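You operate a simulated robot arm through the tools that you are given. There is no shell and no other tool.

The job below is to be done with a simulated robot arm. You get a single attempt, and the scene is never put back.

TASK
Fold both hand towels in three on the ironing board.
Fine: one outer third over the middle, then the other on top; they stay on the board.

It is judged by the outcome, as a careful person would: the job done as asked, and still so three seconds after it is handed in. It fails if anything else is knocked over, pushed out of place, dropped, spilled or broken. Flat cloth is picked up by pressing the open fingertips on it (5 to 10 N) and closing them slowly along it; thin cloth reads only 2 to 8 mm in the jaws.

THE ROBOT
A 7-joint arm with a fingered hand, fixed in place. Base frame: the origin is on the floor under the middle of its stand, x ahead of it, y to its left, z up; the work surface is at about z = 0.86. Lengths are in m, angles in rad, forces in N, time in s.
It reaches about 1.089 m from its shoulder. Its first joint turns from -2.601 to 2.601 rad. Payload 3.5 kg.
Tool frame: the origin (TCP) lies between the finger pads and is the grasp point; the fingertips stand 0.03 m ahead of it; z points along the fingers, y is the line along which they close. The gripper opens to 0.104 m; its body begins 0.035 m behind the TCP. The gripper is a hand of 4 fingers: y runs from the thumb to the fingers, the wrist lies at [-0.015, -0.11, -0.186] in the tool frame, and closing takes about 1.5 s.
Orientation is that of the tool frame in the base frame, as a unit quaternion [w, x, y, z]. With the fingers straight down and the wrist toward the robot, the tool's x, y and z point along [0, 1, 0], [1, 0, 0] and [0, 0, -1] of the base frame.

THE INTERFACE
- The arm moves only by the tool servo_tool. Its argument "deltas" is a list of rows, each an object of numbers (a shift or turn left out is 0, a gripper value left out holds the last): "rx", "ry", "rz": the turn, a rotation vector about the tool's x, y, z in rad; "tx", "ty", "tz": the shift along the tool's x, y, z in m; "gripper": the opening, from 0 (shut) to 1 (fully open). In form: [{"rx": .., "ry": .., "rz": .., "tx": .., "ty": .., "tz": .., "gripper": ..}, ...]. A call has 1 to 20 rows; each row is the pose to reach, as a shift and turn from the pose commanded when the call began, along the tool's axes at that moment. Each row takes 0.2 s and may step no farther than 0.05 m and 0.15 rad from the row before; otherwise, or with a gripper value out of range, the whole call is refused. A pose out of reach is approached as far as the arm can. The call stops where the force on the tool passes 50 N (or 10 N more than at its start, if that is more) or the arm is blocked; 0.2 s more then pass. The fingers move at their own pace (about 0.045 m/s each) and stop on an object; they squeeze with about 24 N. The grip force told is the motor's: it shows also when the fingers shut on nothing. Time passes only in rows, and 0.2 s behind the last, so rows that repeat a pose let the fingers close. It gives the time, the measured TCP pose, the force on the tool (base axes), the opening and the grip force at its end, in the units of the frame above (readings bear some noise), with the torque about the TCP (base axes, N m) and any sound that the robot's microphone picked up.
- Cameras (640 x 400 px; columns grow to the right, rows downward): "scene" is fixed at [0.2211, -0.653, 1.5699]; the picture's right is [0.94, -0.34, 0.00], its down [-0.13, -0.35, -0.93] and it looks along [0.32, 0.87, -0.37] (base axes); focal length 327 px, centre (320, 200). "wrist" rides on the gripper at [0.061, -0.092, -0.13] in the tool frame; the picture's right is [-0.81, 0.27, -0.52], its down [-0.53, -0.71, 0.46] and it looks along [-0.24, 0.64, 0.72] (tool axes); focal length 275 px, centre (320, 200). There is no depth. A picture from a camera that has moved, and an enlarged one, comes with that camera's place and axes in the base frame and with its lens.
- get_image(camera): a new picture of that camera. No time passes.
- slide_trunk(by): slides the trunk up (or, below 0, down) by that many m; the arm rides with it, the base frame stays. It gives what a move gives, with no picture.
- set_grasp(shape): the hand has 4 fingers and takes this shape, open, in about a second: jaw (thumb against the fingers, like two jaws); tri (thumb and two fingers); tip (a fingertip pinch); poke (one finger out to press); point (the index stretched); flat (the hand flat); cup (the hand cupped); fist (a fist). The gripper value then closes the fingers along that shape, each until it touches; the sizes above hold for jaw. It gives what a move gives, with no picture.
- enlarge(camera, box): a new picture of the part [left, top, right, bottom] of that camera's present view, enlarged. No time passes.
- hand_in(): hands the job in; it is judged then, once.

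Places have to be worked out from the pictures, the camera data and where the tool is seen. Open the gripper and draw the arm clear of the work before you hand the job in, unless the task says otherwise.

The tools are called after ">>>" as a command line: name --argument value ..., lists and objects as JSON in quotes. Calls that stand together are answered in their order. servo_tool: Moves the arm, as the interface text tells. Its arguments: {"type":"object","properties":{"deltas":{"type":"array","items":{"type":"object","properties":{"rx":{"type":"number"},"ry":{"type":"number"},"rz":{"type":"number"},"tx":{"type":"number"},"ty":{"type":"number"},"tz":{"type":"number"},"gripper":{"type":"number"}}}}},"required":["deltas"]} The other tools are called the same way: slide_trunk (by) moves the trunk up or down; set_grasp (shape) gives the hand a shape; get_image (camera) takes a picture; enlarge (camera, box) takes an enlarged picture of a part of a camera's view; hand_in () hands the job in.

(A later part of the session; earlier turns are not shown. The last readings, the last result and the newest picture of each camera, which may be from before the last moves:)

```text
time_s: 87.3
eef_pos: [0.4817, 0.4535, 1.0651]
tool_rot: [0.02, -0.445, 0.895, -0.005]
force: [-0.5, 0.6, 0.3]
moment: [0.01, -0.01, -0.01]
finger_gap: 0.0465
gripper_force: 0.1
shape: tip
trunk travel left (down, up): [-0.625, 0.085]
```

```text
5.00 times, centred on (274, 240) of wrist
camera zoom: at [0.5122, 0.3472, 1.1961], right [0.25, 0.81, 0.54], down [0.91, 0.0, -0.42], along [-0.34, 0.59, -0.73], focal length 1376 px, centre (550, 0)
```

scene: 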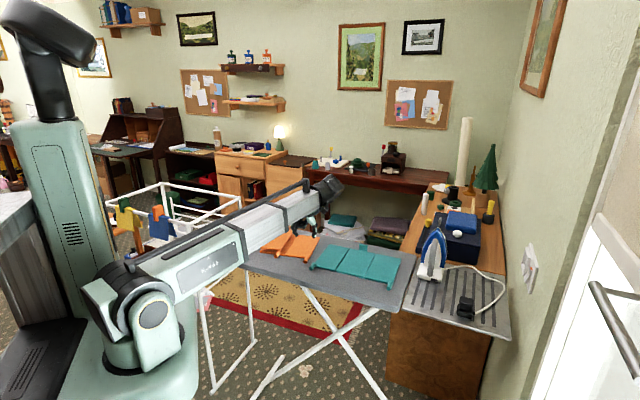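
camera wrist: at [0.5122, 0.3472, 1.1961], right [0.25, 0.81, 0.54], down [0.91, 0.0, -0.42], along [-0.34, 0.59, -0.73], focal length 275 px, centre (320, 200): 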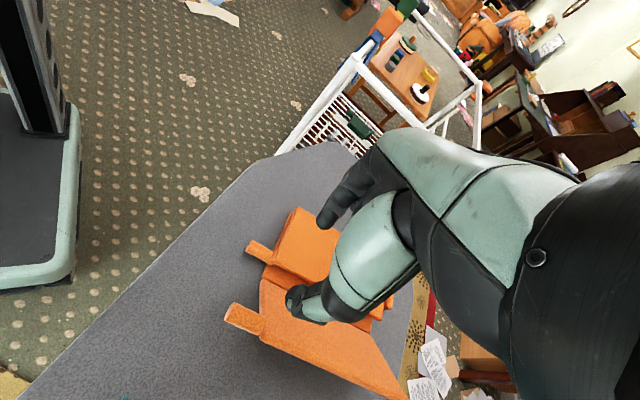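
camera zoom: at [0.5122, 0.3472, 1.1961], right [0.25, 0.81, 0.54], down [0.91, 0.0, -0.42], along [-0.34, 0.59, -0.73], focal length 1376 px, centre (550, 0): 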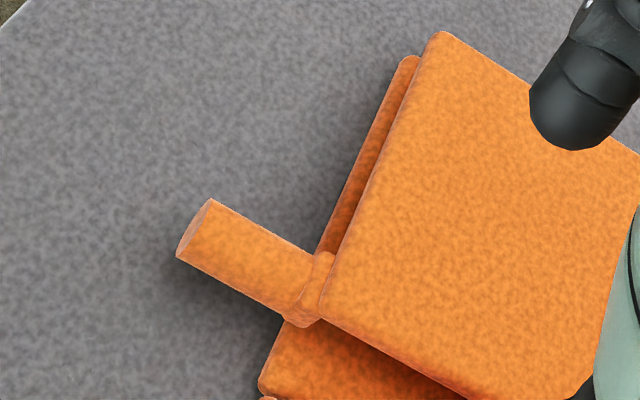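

Left handle is at about (0.434, 0.491, 0.875), axis at azimuth 56°. I hover over it with a slight forward tilt so the curled fingers clear the upper layer.

>>> servo_tool --deltas '[{"ry": -0.03, "rz": -0.015, "tx": 0.0013, "ty": 0.0124, "tz": 0.005, "gripper": 0.36}, {"ry": -0.06, "rz": -0.03, "tx": 0.0026, "ty": 0.0248, "tz": 0.015}, {"ry": -0.09, "rz": -0.045, "tx": 0.0038, "ty": 0.0371, "tz": 0.03}, {"ry": -0.12, "rz": -0.066, "tx": 0.0051, "ty": 0.0495, "tz": 0.048}, {"ry": -0.12, "rz": -0.066, "tx": 0.0064, "ty": 0.0619, "tz": 0.0632}, {"ry": -0.12, "rz": -0.066, "tx": 0.0064, "ty": 0.0619, "tz": 0.0632}]'

>>> enlarge --camera "wrist" --box '[200, 200, 360, 320]'

>>> enlarge --camera "scene" --box '[236, 205, 332, 275]'

```text
time_s: 88.7
eef_pos: [0.4324, 0.4867, 0.9999]
tool_rot: [0.074, -0.475, 0.877, 0.021]
force: [0.4, 0.3, 0.5]
moment: [0.0, -0.02, 0.01]
finger_gap: 0.0382
gripper_force: 0.2
shape: tip
trunk travel left (down, up): [-0.625, 0.085]
```

```text
3.33 times, centred on (280, 260) of wrist
camera zoom: at [0.4616, 0.3708, 1.1225], right [0.15, 0.77, 0.62], down [0.93, 0.1, -0.35], along [-0.33, 0.63, -0.7], focal length 918 px, centre (453, 0)
```

zoom: 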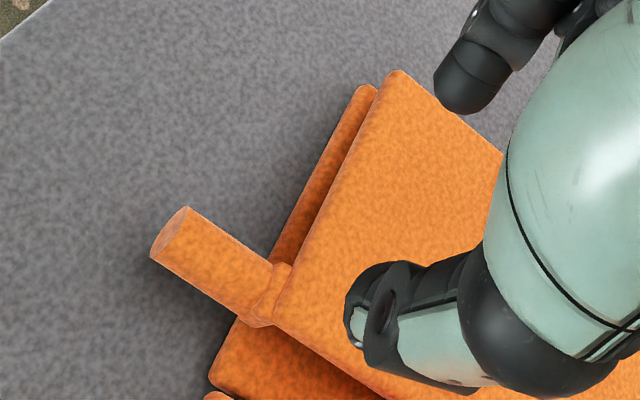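

```text
5.71 times, centred on (284, 240) of scene
camera zoom: at [0.2211, -0.653, 1.5699], right [0.94, -0.34, 0.0], down [-0.13, -0.35, -0.93], along [0.32, 0.87, -0.37], focal length 1871 px, centre (526, -29)
```

zoom: 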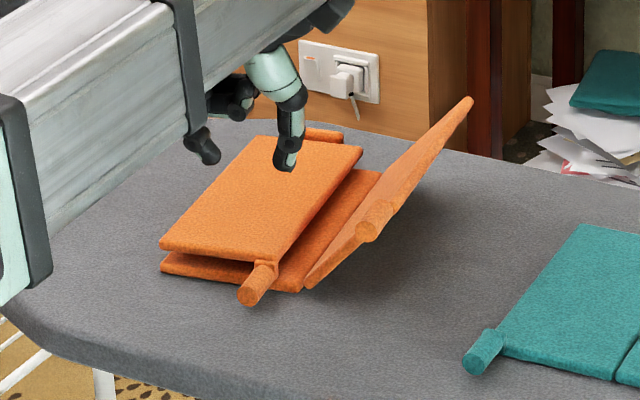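

Refined centre (0.435, 0.4905). I lower to just above the board around it.

>>> servo_tool --deltas '[{"tx": 0.0042, "ty": 0.001, "tz": 0.0256}, {"tx": 0.0084, "ty": 0.002, "tz": 0.0511}, {"tx": 0.0125, "ty": 0.003, "tz": 0.0767}, {"tx": 0.015, "ty": 0.0036, "tz": 0.092}, {"tx": 0.0167, "ty": 0.004, "tz": 0.1022}, {"tx": 0.0167, "ty": 0.004, "tz": 0.1022}]'

>>> enlarge --camera "wrist" --box '[200, 170, 392, 300]'

>>> enlarge --camera "scene" --box '[246, 215, 310, 265]'

```text
time_s: 90.1
eef_pos: [0.4316, 0.4858, 0.8966]
tool_rot: [0.075, -0.475, 0.877, 0.02]
force: [0.0, 0.9, -0.3]
moment: [-0.01, 0.01, 0.01]
finger_gap: 0.0381
gripper_force: 0.0
shape: tip
trunk travel left (down, up): [-0.625, 0.085]
```

```text
3.08 times, centred on (296, 235) of wrist
camera zoom: at [0.4609, 0.3696, 1.0195], right [0.15, 0.77, 0.62], down [0.93, 0.1, -0.35], along [-0.33, 0.63, -0.7], focal length 847 px, centre (394, 92)
```

zoom: 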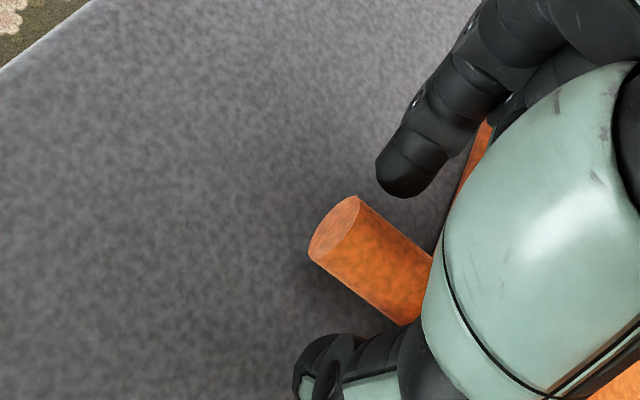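

```text
8.00 times, centred on (278, 240) of scene
camera zoom: at [0.2211, -0.653, 1.5699], right [0.94, -0.34, 0.0], down [-0.13, -0.35, -0.93], along [0.32, 0.87, -0.37], focal length 2619 px, centre (656, -120)
```

zoom: 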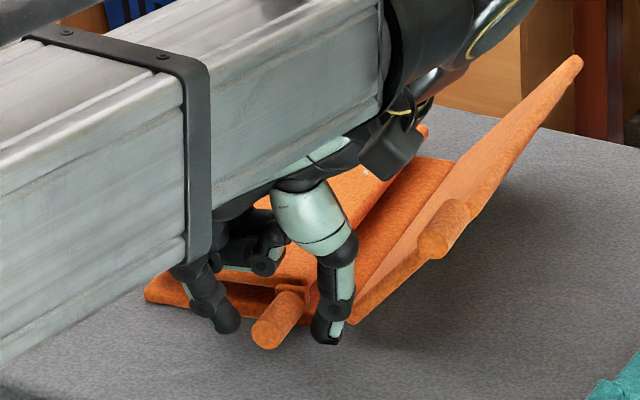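

Well placed. I lower 3 mm and close to grip the left handle.

>>> servo_tool --deltas '[{"tx": 0.0003, "tz": 0.002}, {"tx": 0.0005, "tz": 0.003, "gripper": 0.25}, {"tx": 0.0005, "tz": 0.003, "gripper": 0.16}, {"tx": 0.0005, "tz": 0.003, "gripper": 0.1}, {"tx": 0.0005, "tz": 0.003, "gripper": 0.05}, {"tx": 0.0005, "tz": 0.003, "gripper": 0.05}, {"tx": 0.0005, "tz": 0.003, "gripper": 0.05}]'

>>> enlarge --camera "scene" --box '[246, 215, 310, 265]'

```text
time_s: 91.7
eef_pos: [0.4323, 0.4845, 0.8933]
tool_rot: [0.073, -0.475, 0.877, 0.02]
force: [0.4, 1.3, 0.0]
moment: [-0.01, -0.03, -0.05]
finger_gap: 0.0109
gripper_force: 24.1
shape: tip
trunk travel left (down, up): [-0.625, 0.085]
```

```text
8.00 times, centred on (278, 240) of scene
camera zoom: at [0.2211, -0.653, 1.5699], right [0.94, -0.34, 0.0], down [-0.13, -0.35, -0.93], along [0.32, 0.87, -0.37], focal length 2619 px, centre (656, -120)
```

zoom: 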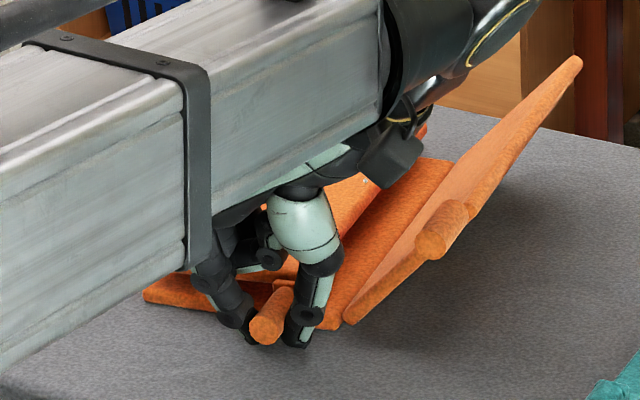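

Gripped at 24 N. I raise the left third about 30° off the middle, turning the hand with it.

>>> servo_tool --deltas '[{"rx": 0.0432, "ry": 0.0005, "rz": -0.0065, "tx": -0.0006, "ty": 0.001, "tz": -0.0036}, {"rx": 0.0863, "ry": 0.0011, "rz": -0.0131, "tx": -0.0011, "ty": 0.002, "tz": -0.0071}, {"rx": 0.1295, "ry": 0.0017, "rz": -0.0196, "tx": -0.0017, "ty": 0.0032, "tz": -0.0106}, {"rx": 0.1726, "ry": 0.0022, "rz": -0.0262, "tx": -0.0022, "ty": 0.0045, "tz": -0.0141}, {"rx": 0.2158, "ry": 0.0028, "rz": -0.0327, "tx": -0.0028, "ty": 0.006, "tz": -0.0175}, {"rx": 0.2589, "ry": 0.0034, "rz": -0.0393, "tx": -0.0033, "ty": 0.0076, "tz": -0.0208}, {"rx": 0.302, "ry": 0.004, "rz": -0.0458, "tx": -0.0038, "ty": 0.0095, "tz": -0.024}, {"rx": 0.3452, "ry": 0.0045, "rz": -0.0524, "tx": -0.0043, "ty": 0.0114, "tz": -0.0272}, {"rx": 0.3884, "ry": 0.005, "rz": -0.0589, "tx": -0.0048, "ty": 0.0135, "tz": -0.0303}, {"rx": 0.4315, "ry": 0.0057, "rz": -0.0655, "tx": -0.0052, "ty": 0.0156, "tz": -0.0333}, {"rx": 0.4747, "ry": 0.0062, "rz": -0.072, "tx": -0.0057, "ty": 0.018, "tz": -0.0361}, {"rx": 0.5178, "ry": 0.0068, "rz": -0.0785, "tx": -0.0062, "ty": 0.0205, "tz": -0.0389}, {"rx": 0.5178, "ry": 0.0068, "rz": -0.0785, "tx": -0.0062, "ty": 0.0205, "tz": -0.0389}]'

>>> enlarge --camera "scene" --box '[236, 205, 332, 275]'

>>> get_image --camera "wrist"

```text
time_s: 94.5
eef_pos: [0.413, 0.498, 0.9303]
tool_rot: [0.191, -0.474, 0.834, -0.209]
force: [-0.6, -0.6, 0.8]
moment: [0.0, 0.03, -0.04]
finger_gap: 0.0111
gripper_force: 24.0
shape: tip
trunk travel left (down, up): [-0.625, 0.085]
```

```text
5.71 times, centred on (284, 240) of scene
camera zoom: at [0.2211, -0.653, 1.5699], right [0.94, -0.34, 0.0], down [-0.13, -0.35, -0.93], along [0.32, 0.87, -0.37], focal length 1871 px, centre (526, -29)
```

zoom: 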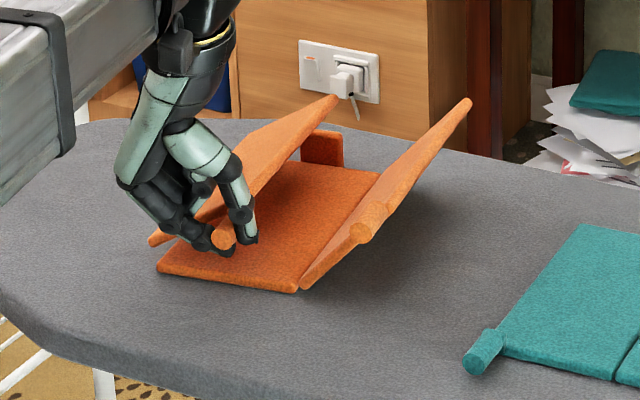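

```text
taken
camera wrist: at [0.3817, 0.4225, 1.0817], right [-0.07, 0.92, 0.39], down [1.0, 0.06, 0.06], along [0.03, 0.39, -0.92], focal length 275 px, centre (320, 200)
```

wrist: 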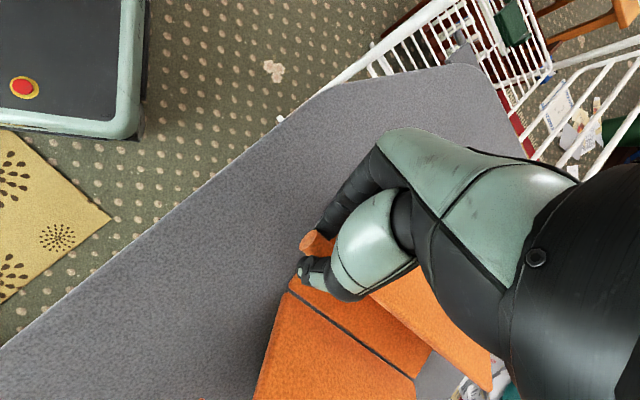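

Both outer thirds are now off the middle and nothing else moved. I open, back the fingers off, and turn the hand upright above the left handle to ring it more deeply.

>>> servo_tool --deltas '[{"gripper": 0.2}, {"gripper": 0.35}, {"gripper": 0.42}, {"gripper": 0.42}, {"tz": -0.02}, {"tz": -0.045}, {"rx": -0.13, "ry": -0.002, "rz": 0.02, "tx": -0.002, "ty": -0.012, "tz": -0.05}, {"rx": -0.26, "ry": -0.003, "rz": 0.04, "tx": -0.004, "ty": -0.025, "tz": -0.052}, {"rx": -0.39, "ry": -0.005, "rz": 0.06, "tx": -0.006, "ty": -0.036, "tz": -0.0536}, {"rx": -0.5178, "ry": -0.0068, "rz": 0.0785, "tx": -0.0073, "ty": -0.0452, "tz": -0.0536}, {"rx": -0.5178, "ry": -0.0068, "rz": 0.0785, "tx": -0.0073, "ty": -0.0452, "tz": -0.0536}]'

>>> enlarge --camera "wrist" --box '[200, 200, 360, 320]'

>>> enlarge --camera "scene" --box '[236, 205, 332, 275]'

```text
time_s: 96.9
eef_pos: [0.4204, 0.4908, 1.0013]
tool_rot: [0.074, -0.475, 0.877, 0.021]
force: [-0.3, 0.2, 0.4]
moment: [0.01, -0.04, 0.01]
finger_gap: 0.0435
gripper_force: 0.0
shape: tip
trunk travel left (down, up): [-0.625, 0.085]
```

```text
3.33 times, centred on (280, 260) of wrist
camera zoom: at [0.4503, 0.3759, 1.1238], right [0.15, 0.77, 0.62], down [0.93, 0.1, -0.35], along [-0.33, 0.63, -0.7], focal length 918 px, centre (453, 0)
```

zoom: 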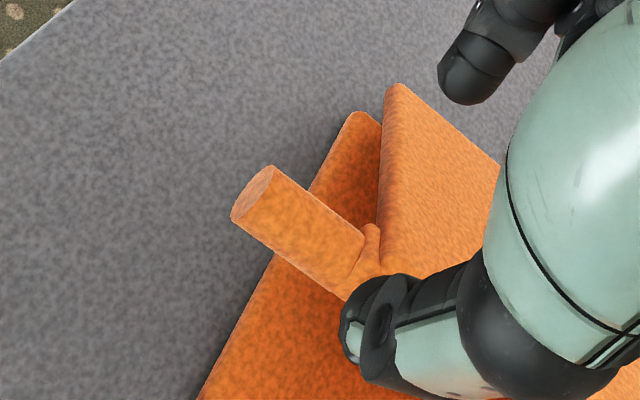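

```text
5.71 times, centred on (284, 240) of scene
camera zoom: at [0.2211, -0.653, 1.5699], right [0.94, -0.34, 0.0], down [-0.13, -0.35, -0.93], along [0.32, 0.87, -0.37], focal length 1871 px, centre (526, -29)
```

zoom: 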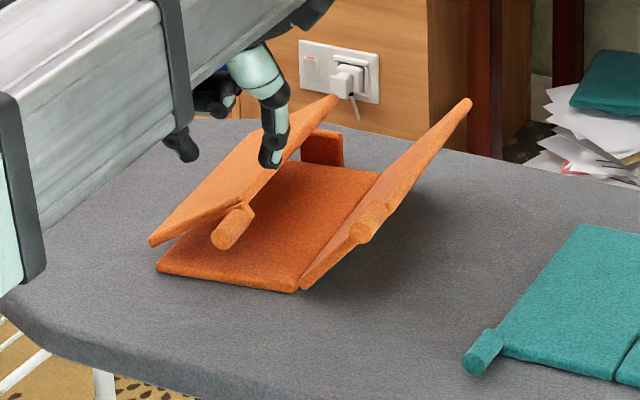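

The left third stays put at about 148° with its handle near (0.4215, 0.499, 0.915). I lower over it and ring it loosely.

>>> servo_tool --deltas '[{"tx": 0.003, "ty": 0.0022, "tz": 0.027}, {"tx": 0.006, "ty": 0.0044, "tz": 0.054}, {"tx": 0.0075, "ty": 0.006, "tz": 0.071}, {"tx": 0.0085, "ty": 0.0066, "tz": 0.0798}, {"tx": 0.0085, "ty": 0.0066, "tz": 0.0798, "gripper": 0.3}, {"tx": 0.0085, "ty": 0.0066, "tz": 0.0798, "gripper": 0.2}, {"tx": 0.0085, "ty": 0.0066, "tz": 0.0798, "gripper": 0.13}, {"tx": 0.0085, "ty": 0.0066, "tz": 0.0798, "gripper": 0.13}, {"tx": 0.0085, "ty": 0.0066, "tz": 0.0798, "gripper": 0.13}]'

>>> enlarge --camera "wrist" --box '[200, 170, 392, 300]'

>>> enlarge --camera "scene" --box '[246, 215, 310, 265]'

```text
time_s: 98.9
eef_pos: [0.4198, 0.4976, 0.9211]
tool_rot: [0.073, -0.474, 0.877, 0.02]
force: [0.0, -0.3, -0.5]
moment: [-0.03, 0.01, 0.0]
finger_gap: 0.0135
gripper_force: 0.0
shape: tip
trunk travel left (down, up): [-0.625, 0.085]
```

```text
3.08 times, centred on (296, 235) of wrist
camera zoom: at [0.4489, 0.3812, 1.0437], right [0.15, 0.77, 0.62], down [0.93, 0.1, -0.35], along [-0.33, 0.63, -0.7], focal length 847 px, centre (394, 92)
```

zoom: 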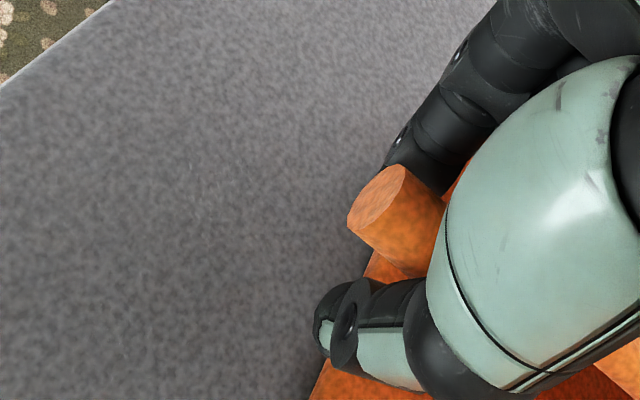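

```text
8.00 times, centred on (278, 240) of scene
camera zoom: at [0.2211, -0.653, 1.5699], right [0.94, -0.34, 0.0], down [-0.13, -0.35, -0.93], along [0.32, 0.87, -0.37], focal length 2619 px, centre (656, -120)
```

zoom: 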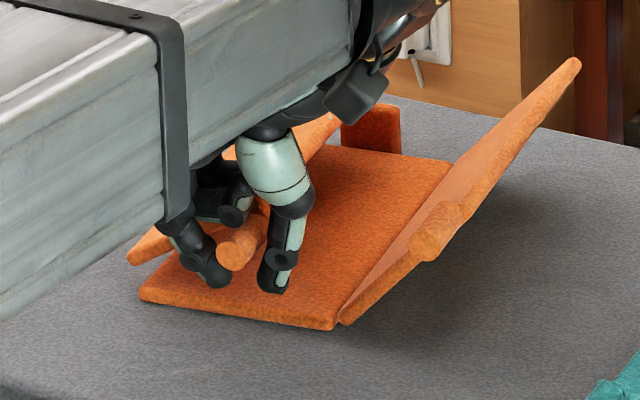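

Ringed; since this swing starts with a lift, I tighten the ring slightly and raise a little to see that the handle follows.

>>> servo_tool --deltas '[{"gripper": 0.118}, {"gripper": 0.118}, {"tx": -0.001, "ty": 0.0018, "tz": -0.006}, {"tx": -0.0019, "ty": 0.0036, "tz": -0.012}, {"tx": -0.003, "ty": 0.0095, "tz": -0.019}, {"tx": -0.0041, "ty": 0.0161, "tz": -0.0259}, {"tx": -0.0041, "ty": 0.0161, "tz": -0.0259}]'

>>> enlarge --camera "scene" --box '[236, 205, 332, 275]'

>>> enlarge --camera "wrist" --box '[200, 170, 392, 300]'

```text
time_s: 100.5
eef_pos: [0.4071, 0.5068, 0.9471]
tool_rot: [0.074, -0.475, 0.877, 0.021]
force: [0.4, 0.3, -0.9]
moment: [0.01, -0.01, -0.01]
finger_gap: 0.0125
gripper_force: 0.1
shape: tip
trunk travel left (down, up): [-0.625, 0.085]
```

```text
5.71 times, centred on (284, 240) of scene
camera zoom: at [0.2211, -0.653, 1.5699], right [0.94, -0.34, 0.0], down [-0.13, -0.35, -0.93], along [0.32, 0.87, -0.37], focal length 1871 px, centre (526, -29)
```

zoom: 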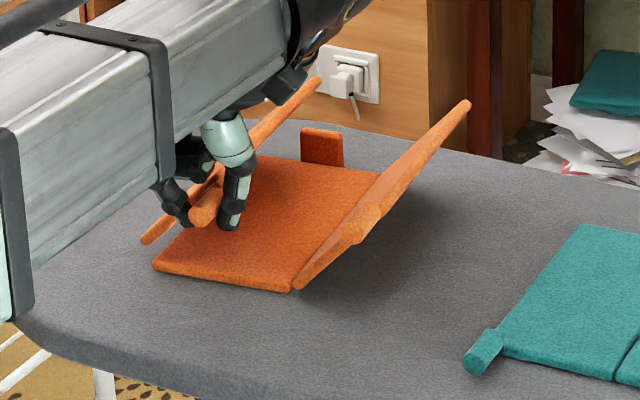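

```text
3.08 times, centred on (296, 235) of wrist
camera zoom: at [0.4352, 0.3907, 1.0696], right [0.15, 0.77, 0.62], down [0.93, 0.1, -0.35], along [-0.33, 0.63, -0.7], focal length 847 px, centre (394, 92)
```

zoom: 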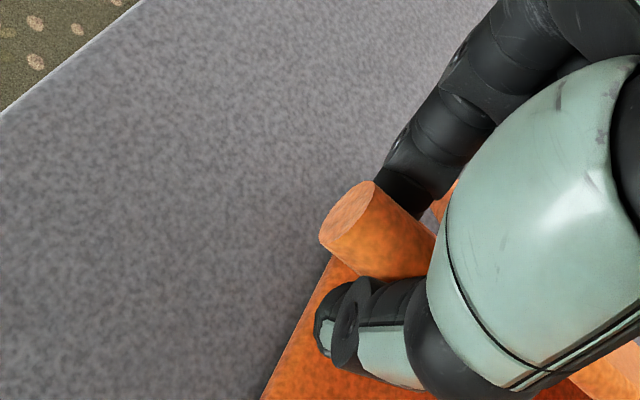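

The handle follows with no load. I swing the left third on over to the left, to about 45°.

>>> servo_tool --deltas '[{"tx": -0.001, "ty": 0.009, "tz": -0.006}, {"tx": -0.002, "ty": 0.0179, "tz": -0.012}, {"tx": -0.0026, "ty": 0.028, "tz": -0.0155}, {"tx": -0.0032, "ty": 0.0384, "tz": -0.0181}, {"tx": -0.0034, "ty": 0.049, "tz": -0.0188}, {"tx": -0.0036, "ty": 0.06, "tz": -0.0188}, {"tx": -0.0033, "ty": 0.0707, "tz": -0.016}, {"tx": -0.003, "ty": 0.0814, "tz": -0.0128}, {"tx": -0.0023, "ty": 0.0912, "tz": -0.008}, {"tx": -0.0016, "ty": 0.101, "tz": -0.0026}, {"tx": -0.001, "ty": 0.107, "tz": 0.002}, {"tx": -0.0003, "ty": 0.1124, "tz": 0.0073}]'

>>> enlarge --camera "scene" --box '[216, 200, 332, 280]'

>>> get_image --camera "wrist"

```text
time_s: 103.1
eef_pos: [0.3117, 0.5681, 0.9359]
tool_rot: [0.074, -0.474, 0.877, 0.022]
force: [-2.2, 1.9, 5.6]
moment: [0.02, -0.18, 0.08]
finger_gap: 0.0126
gripper_force: 0.1
shape: tip
trunk travel left (down, up): [-0.625, 0.085]
```

```text
5.00 times, centred on (274, 240) of scene
camera zoom: at [0.2211, -0.653, 1.5699], right [0.94, -0.34, 0.0], down [-0.13, -0.35, -0.93], along [0.32, 0.87, -0.37], focal length 1637 px, centre (550, 0)
```

zoom: 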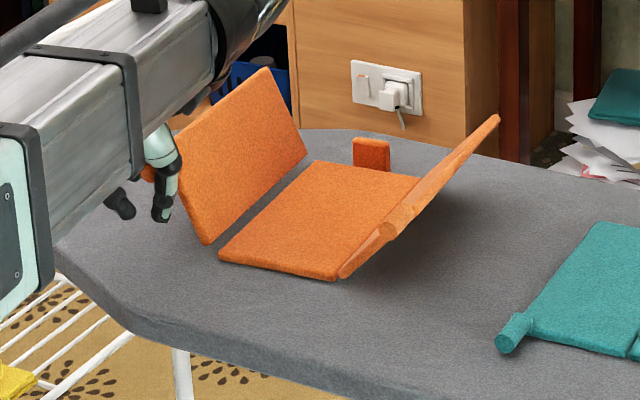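

```text
taken
camera wrist: at [0.3408, 0.453, 1.0589], right [0.15, 0.77, 0.62], down [0.93, 0.1, -0.35], along [-0.33, 0.63, -0.7], focal length 275 px, centre (320, 200)
```

wrist: 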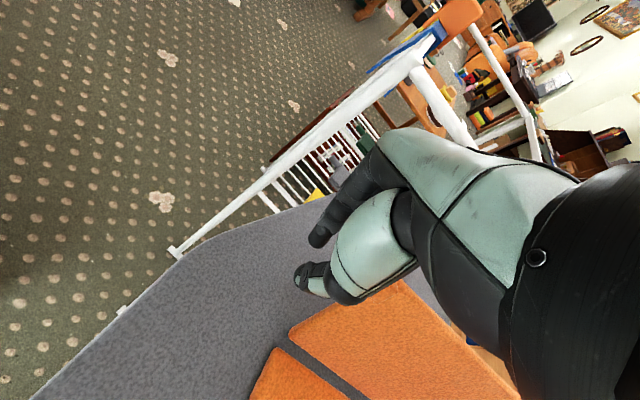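

The left third now leans open at about 60°. I ease up, open, and rise clear.

>>> servo_tool --deltas '[{"tz": -0.006}, {"tz": -0.006, "gripper": 0.3}, {"tz": -0.006, "gripper": 0.45}, {"tz": -0.006, "gripper": 0.5}, {"tx": -0.004, "tz": -0.03}, {"tx": -0.008, "tz": -0.07}, {"tx": -0.012, "tz": -0.11}]'

>>> enlarge --camera "scene" --box '[216, 200, 332, 280]'

>>> get_image --camera "wrist"

```text
time_s: 104.7
eef_pos: [0.3083, 0.5666, 1.0465]
tool_rot: [0.074, -0.475, 0.877, 0.021]
force: [-0.7, -0.2, -0.1]
moment: [-0.01, -0.03, 0.05]
finger_gap: 0.0514
gripper_force: 0.1
shape: tip
trunk travel left (down, up): [-0.625, 0.085]
```

```text
5.00 times, centred on (274, 240) of scene
camera zoom: at [0.2211, -0.653, 1.5699], right [0.94, -0.34, 0.0], down [-0.13, -0.35, -0.93], along [0.32, 0.87, -0.37], focal length 1637 px, centre (550, 0)
```

zoom: 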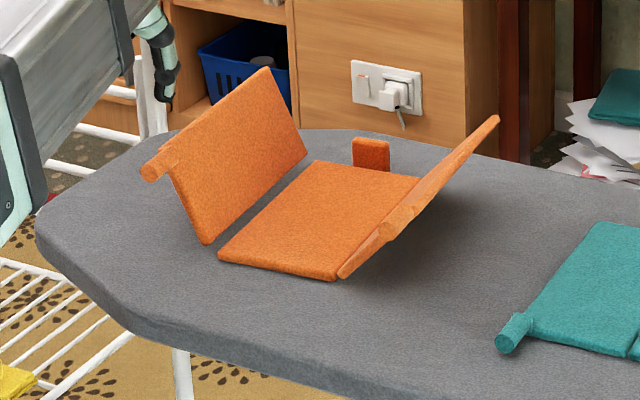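

```text
taken
camera wrist: at [0.3365, 0.4509, 1.1699], right [0.15, 0.77, 0.62], down [0.93, 0.1, -0.35], along [-0.33, 0.63, -0.7], focal length 275 px, centre (320, 200)
```

wrist: 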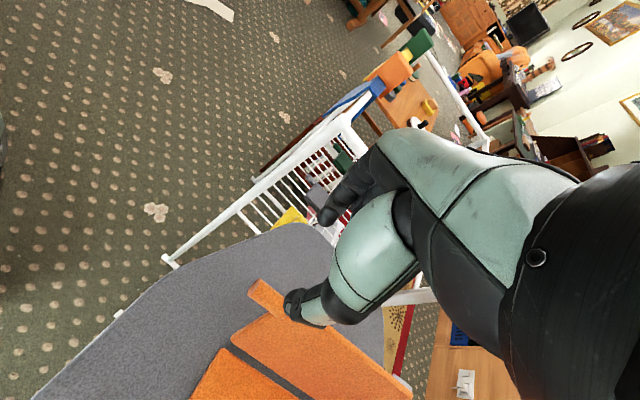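

Both outer thirds stand open, so the middle is clear. I move over to the right third's handle to fold it first this time.

>>> servo_tool --deltas '[{"tx": -0.0005, "ty": -0.04, "tz": 0.0, "gripper": 0.42}, {"tx": -0.001, "ty": -0.08, "tz": 0.0}, {"tx": -0.0016, "ty": -0.12, "tz": 0.005}, {"tx": -0.0021, "ty": -0.16, "tz": 0.008}, {"tx": -0.0027, "ty": -0.2, "tz": 0.012}, {"tx": -0.0032, "ty": -0.2387, "tz": 0.0151}, {"tx": -0.0032, "ty": -0.2387, "tz": 0.0151}]'

>>> enlarge --camera "wrist" --box '[200, 200, 360, 320]'

>>> enlarge --camera "scene" --box '[216, 200, 332, 280]'

```text
time_s: 106.3
eef_pos: [0.5107, 0.4396, 1.04]
tool_rot: [0.074, -0.474, 0.877, 0.021]
force: [0.3, 0.0, 0.8]
moment: [0.0, 0.02, 0.01]
finger_gap: 0.0445
gripper_force: 0.1
shape: tip
trunk travel left (down, up): [-0.625, 0.085]
```

```text
3.33 times, centred on (280, 260) of wrist
camera zoom: at [0.5403, 0.3241, 1.1624], right [0.15, 0.77, 0.62], down [0.93, 0.1, -0.35], along [-0.33, 0.63, -0.7], focal length 918 px, centre (453, 0)
```

zoom: 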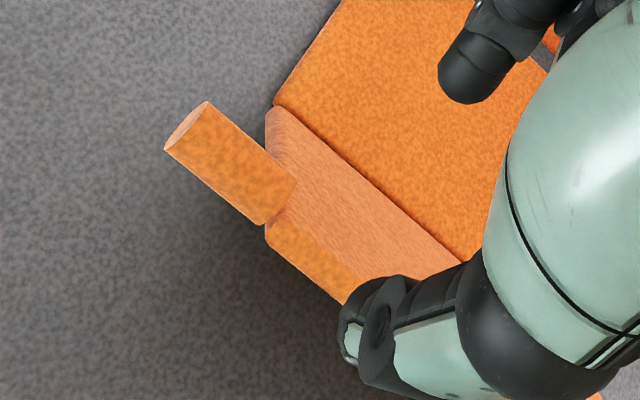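

```text
5.00 times, centred on (274, 240) of scene
camera zoom: at [0.2211, -0.653, 1.5699], right [0.94, -0.34, 0.0], down [-0.13, -0.35, -0.93], along [0.32, 0.87, -0.37], focal length 1637 px, centre (550, 0)
```

zoom: 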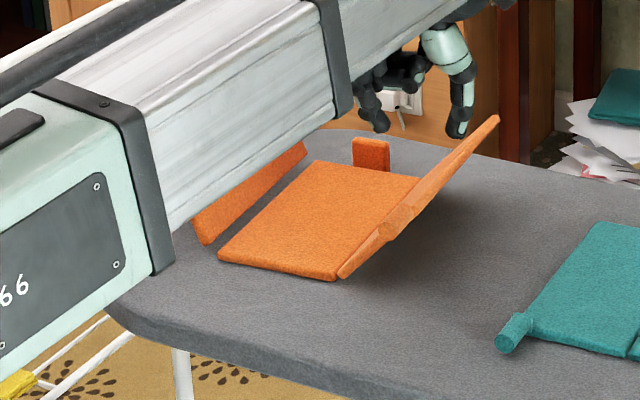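

The right handle works out at about (0.491, 0.438, 0.937), i.e. the third is at 45°. I descend over it and check alignment before closing.

>>> servo_tool --deltas '[{"tx": 0.0163, "ty": 0.0159, "tz": 0.0}, {"tx": 0.0205, "ty": 0.017, "tz": 0.028}, {"tx": 0.025, "ty": 0.018, "tz": 0.058}, {"tx": 0.0285, "ty": 0.019, "tz": 0.081}, {"tx": 0.0303, "ty": 0.0194, "tz": 0.0931}, {"tx": 0.0303, "ty": 0.0194, "tz": 0.0931}]'

>>> enlarge --camera "wrist" --box '[200, 170, 392, 300]'

>>> enlarge --camera "scene" --box '[246, 205, 326, 265]'

```text
time_s: 107.7
eef_pos: [0.4869, 0.4365, 0.9401]
tool_rot: [0.074, -0.475, 0.877, 0.021]
force: [0.3, 0.4, -0.8]
moment: [0.0, 0.06, -0.01]
finger_gap: 0.044
gripper_force: 0.0
shape: tip
trunk travel left (down, up): [-0.625, 0.085]
```

```text
3.08 times, centred on (296, 235) of wrist
camera zoom: at [0.5167, 0.3211, 1.0646], right [0.15, 0.77, 0.62], down [0.93, 0.1, -0.35], along [-0.33, 0.63, -0.7], focal length 847 px, centre (394, 92)
```

zoom: 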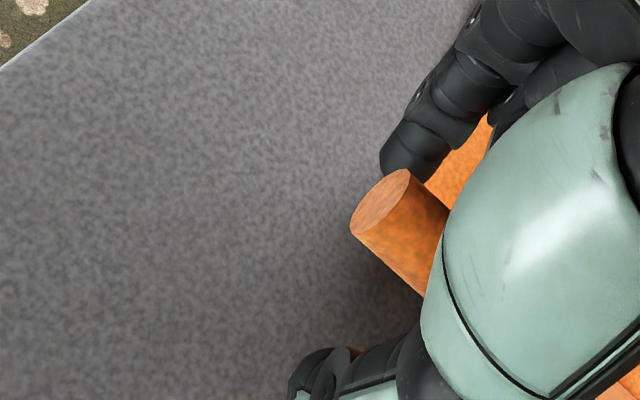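

```text
6.67 times, centred on (286, 235) of scene
camera zoom: at [0.2211, -0.653, 1.5699], right [0.94, -0.34, 0.0], down [-0.13, -0.35, -0.93], along [0.32, 0.87, -0.37], focal length 2183 px, centre (547, -33)
```

zoom: 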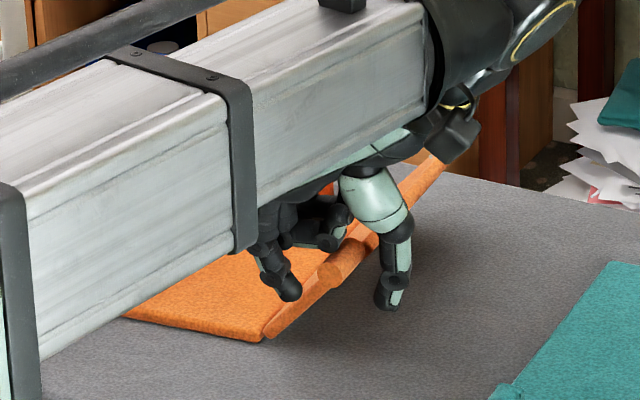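

The handle is between the fingers. I ring it and begin the swing to the left up to about 120°.

>>> servo_tool --deltas '[{"gripper": 0.3}, {"gripper": 0.2}, {"gripper": 0.12}, {"gripper": 0.12}, {"gripper": 0.12}, {"tx": -0.002, "ty": 0.009, "tz": -0.0095}, {"tx": -0.004, "ty": 0.0194, "tz": -0.0183}, {"tx": -0.0055, "ty": 0.0308, "tz": -0.0235}, {"tx": -0.0069, "ty": 0.0422, "tz": -0.0277}, {"tx": -0.008, "ty": 0.0545, "tz": -0.0303}, {"tx": -0.0089, "ty": 0.0669, "tz": -0.0313}, {"tx": -0.0095, "ty": 0.079, "tz": -0.0305}, {"tx": -0.01, "ty": 0.0916, "tz": -0.0281}, {"tx": -0.01, "ty": 0.103, "tz": -0.024}, {"tx": -0.01, "ty": 0.1149, "tz": -0.0189}]'

>>> enlarge --camera "scene" --box '[226, 200, 322, 270]'

>>> get_image --camera "wrist"

```text
time_s: 110.9
eef_pos: [0.3962, 0.5049, 0.9575]
tool_rot: [0.074, -0.475, 0.877, 0.021]
force: [0.0, -0.4, -1.0]
moment: [0.02, 0.02, -0.02]
finger_gap: 0.0125
gripper_force: 0.0
shape: tip
trunk travel left (down, up): [-0.625, 0.085]
```

```text
5.71 times, centred on (274, 235) of scene
camera zoom: at [0.2211, -0.653, 1.5699], right [0.94, -0.34, 0.0], down [-0.13, -0.35, -0.93], along [0.32, 0.87, -0.37], focal length 1871 px, centre (583, 0)
```

zoom: 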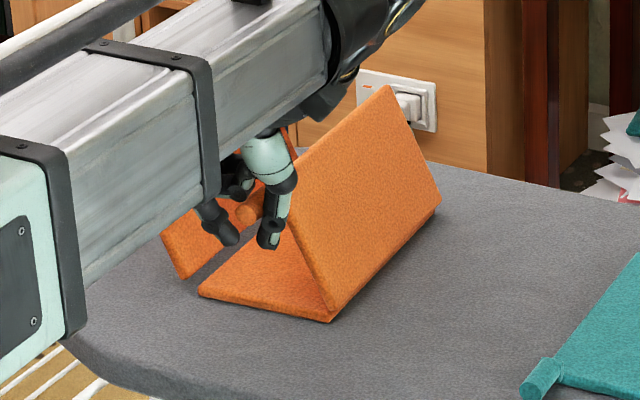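

```text
taken
camera wrist: at [0.4241, 0.3897, 1.0804], right [0.15, 0.77, 0.62], down [0.93, 0.1, -0.35], along [-0.33, 0.63, -0.7], focal length 275 px, centre (320, 200)
```

wrist: 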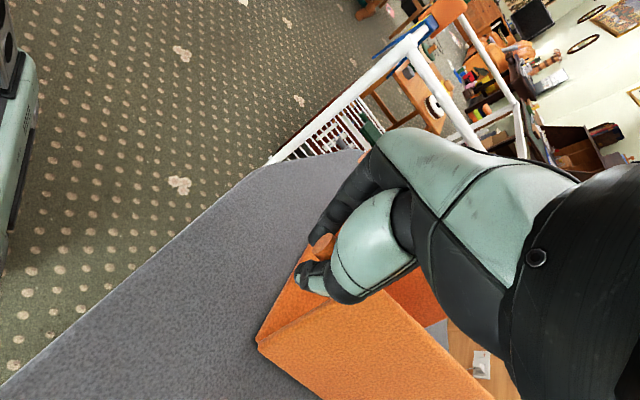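

The right third passes vertical freely with the middle clear. I follow the arc down to about 160°.

>>> servo_tool --deltas '[{"tx": 0.0005, "ty": 0.0102, "tz": 0.0072}, {"tx": 0.001, "ty": 0.0201, "tz": 0.0147}, {"tx": 0.0019, "ty": 0.0283, "tz": 0.0241}, {"tx": 0.003, "ty": 0.0356, "tz": 0.0341}, {"tx": 0.0042, "ty": 0.0394, "tz": 0.0431}, {"tx": 0.0053, "ty": 0.0429, "tz": 0.0521}, {"tx": 0.0053, "ty": 0.0429, "tz": 0.0521}]'

>>> enlarge --camera "scene" --box '[226, 200, 322, 270]'

>>> get_image --camera "wrist"

```text
time_s: 112.5
eef_pos: [0.3612, 0.5301, 0.9035]
tool_rot: [0.074, -0.474, 0.877, 0.02]
force: [-1.4, -1.1, 0.2]
moment: [-0.04, 0.03, 0.01]
finger_gap: 0.0129
gripper_force: 0.0
shape: tip
trunk travel left (down, up): [-0.625, 0.085]
```

```text
5.71 times, centred on (274, 235) of scene
camera zoom: at [0.2211, -0.653, 1.5699], right [0.94, -0.34, 0.0], down [-0.13, -0.35, -0.93], along [0.32, 0.87, -0.37], focal length 1871 px, centre (583, 0)
```

zoom: 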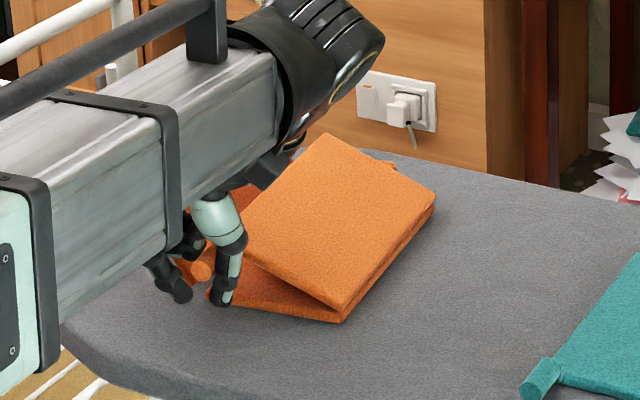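

```text
taken
camera wrist: at [0.3912, 0.4143, 1.0272], right [0.15, 0.77, 0.62], down [0.93, 0.1, -0.35], along [-0.33, 0.63, -0.7], focal length 275 px, centre (320, 200)
```

wrist: 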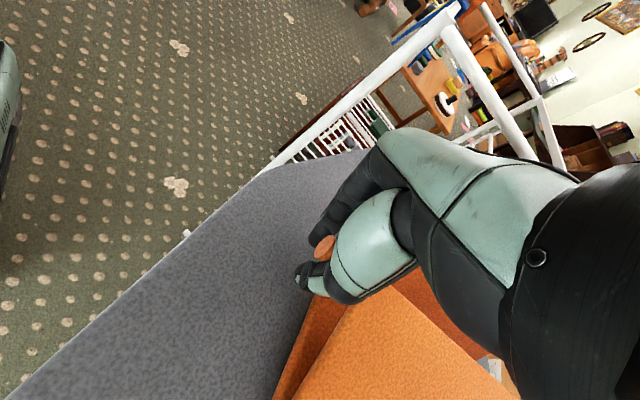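

The right third is nearly down on the middle. I open and rise, then will press it flat.

>>> servo_tool --deltas '[{"gripper": 0.25}, {"gripper": 0.38}, {"gripper": 0.42}, {"gripper": 0.42}, {"tx": -0.003, "ty": 0.0, "tz": -0.03}, {"tx": -0.008, "ty": 0.0, "tz": -0.07}, {"tx": -0.012, "ty": -0.01, "tz": -0.11}, {"tx": -0.012, "ty": -0.02, "tz": -0.12}]'

>>> enlarge --camera "scene" --box '[226, 200, 322, 270]'

>>> get_image --camera "wrist"

```text
time_s: 114.3
eef_pos: [0.3721, 0.5161, 1.0263]
tool_rot: [0.074, -0.475, 0.877, 0.021]
force: [0.3, 0.7, -0.1]
moment: [0.0, 0.0, 0.01]
finger_gap: 0.0434
gripper_force: 0.0
shape: tip
trunk travel left (down, up): [-0.625, 0.085]
```

```text
5.71 times, centred on (274, 235) of scene
camera zoom: at [0.2211, -0.653, 1.5699], right [0.94, -0.34, 0.0], down [-0.13, -0.35, -0.93], along [0.32, 0.87, -0.37], focal length 1871 px, centre (583, 0)
```

zoom: 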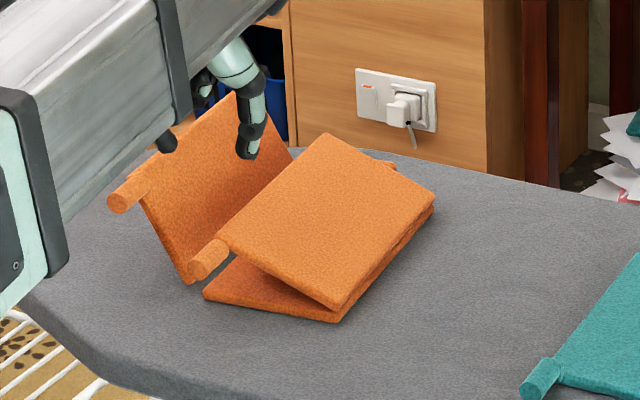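

```text
taken
camera wrist: at [0.4021, 0.4008, 1.1494], right [0.15, 0.77, 0.62], down [0.93, 0.1, -0.35], along [-0.33, 0.63, -0.7], focal length 275 px, centre (320, 200)
```

wrist: 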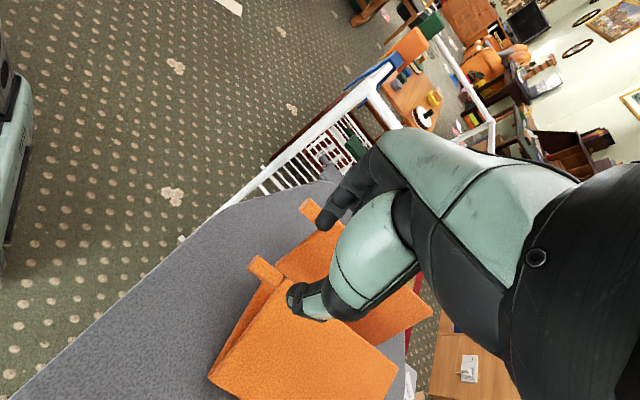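

I close the fingertips and move above the folded right third, a bit inside its free edge.

>>> servo_tool --deltas '[{"tx": -0.02, "ty": -0.008, "tz": 0.003, "gripper": 0.0}, {"tx": -0.045, "ty": -0.008, "tz": 0.006}, {"tx": -0.07, "ty": -0.008, "tz": 0.01}, {"tx": -0.0858, "ty": -0.0082, "tz": 0.0132}, {"tx": -0.082, "ty": -0.007, "tz": 0.038}, {"tx": -0.0785, "ty": -0.0065, "tz": 0.06}, {"tx": -0.0758, "ty": -0.006, "tz": 0.0786}, {"tx": -0.0758, "ty": -0.006, "tz": 0.0786}]'

>>> get_image --camera "wrist"

>>> enlarge --camera "scene" --box '[226, 200, 322, 270]'

```text
time_s: 116.1
eef_pos: [0.4281, 0.5842, 0.9594]
tool_rot: [0.074, -0.475, 0.877, 0.021]
force: [-0.1, -0.5, -0.2]
moment: [0.01, -0.02, 0.01]
finger_gap: 0.0
gripper_force: 23.9
shape: tip
trunk travel left (down, up): [-0.625, 0.085]
```

```text
taken
camera wrist: at [0.4567, 0.4697, 1.083], right [0.15, 0.77, 0.62], down [0.93, 0.1, -0.35], along [-0.33, 0.63, -0.7], focal length 275 px, centre (320, 200)
```

wrist: 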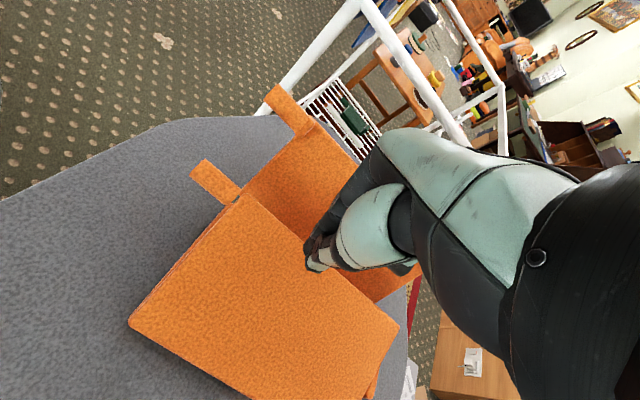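

```text
5.71 times, centred on (274, 235) of scene
camera zoom: at [0.2211, -0.653, 1.5699], right [0.94, -0.34, 0.0], down [-0.13, -0.35, -0.93], along [0.32, 0.87, -0.37], focal length 1871 px, centre (583, 0)
```

zoom: 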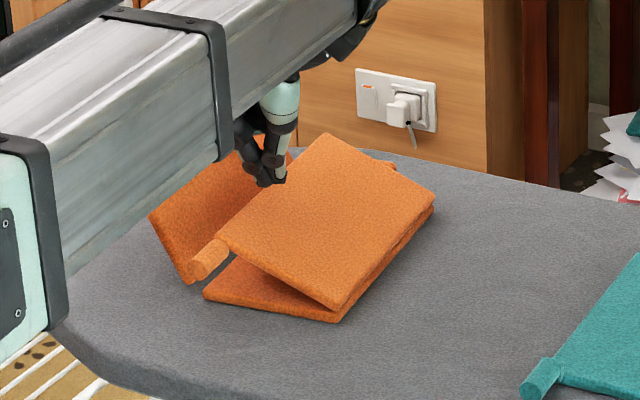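

I press down slowly on it.

>>> servo_tool --deltas '[{"tx": 0.0022, "ty": 0.0005, "tz": 0.0148}, {"tx": 0.0037, "ty": 0.0008, "tz": 0.0247}, {"tx": 0.0048, "ty": 0.001, "tz": 0.0316}, {"tx": 0.0055, "ty": 0.0012, "tz": 0.0365}, {"tx": 0.0061, "ty": 0.0013, "tz": 0.0405}, {"tx": 0.0067, "ty": 0.0015, "tz": 0.0445}]'

>>> enlarge --camera "scene" --box '[226, 200, 322, 270]'

```text
time_s: 117.5
eef_pos: [0.4266, 0.5847, 0.9148]
tool_rot: [0.074, -0.474, 0.877, 0.021]
force: [-0.7, 0.3, 0.4]
moment: [0.04, 0.0, 0.0]
finger_gap: 0.0
gripper_force: 24.2
shape: tip
trunk travel left (down, up): [-0.625, 0.085]
```

```text
5.71 times, centred on (274, 235) of scene
camera zoom: at [0.2211, -0.653, 1.5699], right [0.94, -0.34, 0.0], down [-0.13, -0.35, -0.93], along [0.32, 0.87, -0.37], focal length 1871 px, centre (583, 0)
```

zoom: 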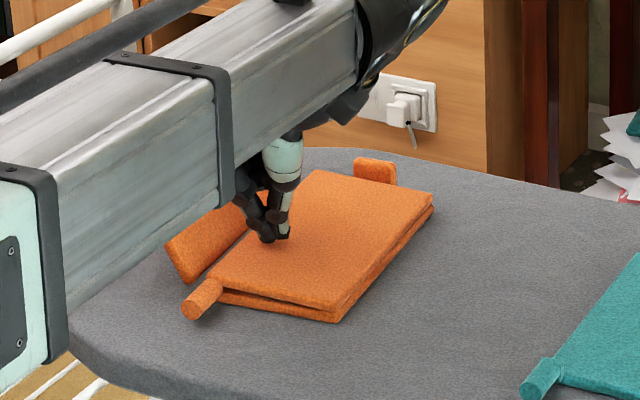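

It goes down easily, nearly flat now. I press a few more millimetres until it seats.

>>> servo_tool --deltas '[{"tx": 0.0003, "tz": 0.002}, {"tx": 0.0006, "tz": 0.004}, {"tx": 0.0009, "tz": 0.006}, {"tx": 0.0012, "tz": 0.008}]'

>>> enlarge --camera "scene" --box '[226, 200, 322, 270]'

```text
time_s: 118.5
eef_pos: [0.427, 0.584, 0.9093]
tool_rot: [0.075, -0.475, 0.877, 0.022]
force: [0.9, 2.5, 17.6]
moment: [0.15, 0.08, 0.0]
finger_gap: 0.0001
gripper_force: 24.2
shape: tip
trunk travel left (down, up): [-0.625, 0.085]
```

```text
5.71 times, centred on (274, 235) of scene
camera zoom: at [0.2211, -0.653, 1.5699], right [0.94, -0.34, 0.0], down [-0.13, -0.35, -0.93], along [0.32, 0.87, -0.37], focal length 1871 px, centre (583, 0)
```

zoom: 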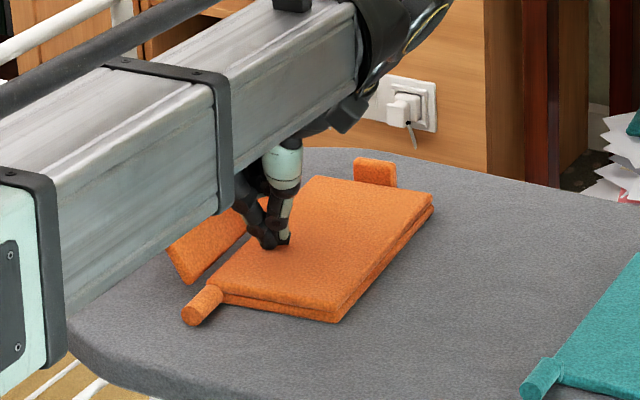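

The right third now lies flat on the middle. I lift off and go for the left third's handle.

>>> servo_tool --deltas '[{"tx": -0.006, "ty": -0.001, "tz": -0.04}, {"tx": -0.012, "ty": -0.003, "tz": -0.08}, {"tx": 0.01, "ty": 0.0, "tz": -0.11}, {"tx": 0.05, "ty": 0.01, "tz": -0.12, "gripper": 0.45}, {"tx": 0.08, "ty": 0.02, "tz": -0.12}, {"tx": 0.08, "ty": 0.03, "tz": -0.12}]'

>>> enlarge --camera "scene" --box '[226, 200, 322, 270]'

>>> get_image --camera "wrist"

```text
time_s: 119.9
eef_pos: [0.3444, 0.5211, 1.0122]
tool_rot: [0.074, -0.474, 0.877, 0.021]
force: [0.4, 0.1, -0.4]
moment: [0.03, 0.0, -0.02]
finger_gap: 0.0465
gripper_force: 0.1
shape: tip
trunk travel left (down, up): [-0.625, 0.085]
```

```text
5.71 times, centred on (274, 235) of scene
camera zoom: at [0.2211, -0.653, 1.5699], right [0.94, -0.34, 0.0], down [-0.13, -0.35, -0.93], along [0.32, 0.87, -0.37], focal length 1871 px, centre (583, 0)
```

zoom: 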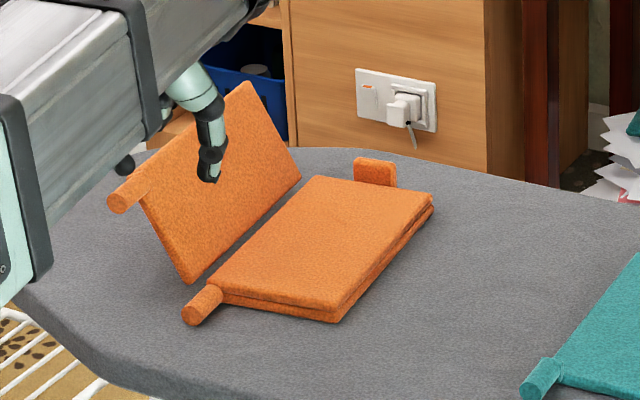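

```text
taken
camera wrist: at [0.374, 0.4055, 1.1349], right [0.15, 0.77, 0.62], down [0.93, 0.1, -0.35], along [-0.33, 0.63, -0.7], focal length 275 px, centre (320, 200)
```

wrist: 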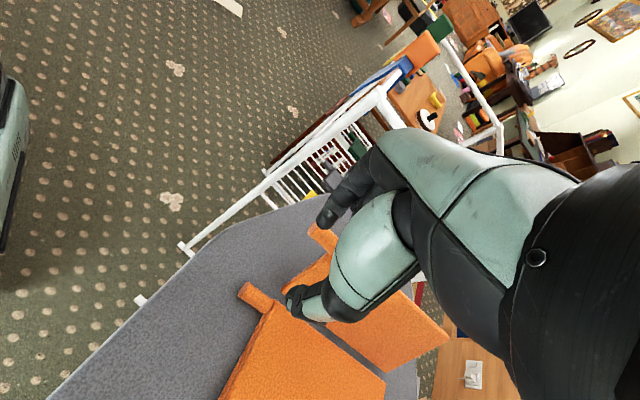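

The right third lies flat on the middle. I move above the left third's handle to localise it.

>>> servo_tool --deltas '[{"tx": -0.003, "ty": 0.01, "tz": -0.02}, {"tx": -0.01, "ty": 0.03, "tz": -0.03}, {"tx": -0.0172, "ty": 0.0527, "tz": -0.035}, {"tx": -0.0172, "ty": 0.0527, "tz": -0.035}]'

>>> enlarge --camera "wrist" --box '[200, 200, 360, 320]'

```text
time_s: 120.9
eef_pos: [0.3075, 0.5603, 1.0491]
tool_rot: [0.075, -0.474, 0.877, 0.02]
force: [0.6, 0.1, 0.2]
moment: [0.02, -0.01, -0.03]
finger_gap: 0.0465
gripper_force: 0.0
shape: tip
trunk travel left (down, up): [-0.625, 0.085]
```

```text
3.33 times, centred on (280, 260) of wrist
camera zoom: at [0.3365, 0.4446, 1.1712], right [0.15, 0.77, 0.62], down [0.93, 0.1, -0.35], along [-0.33, 0.63, -0.7], focal length 918 px, centre (453, 0)
```

zoom: 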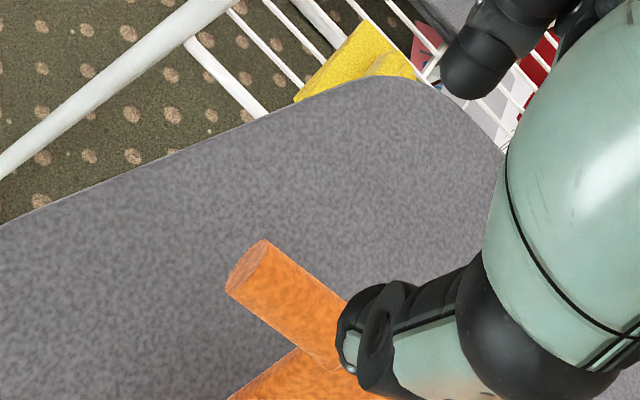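

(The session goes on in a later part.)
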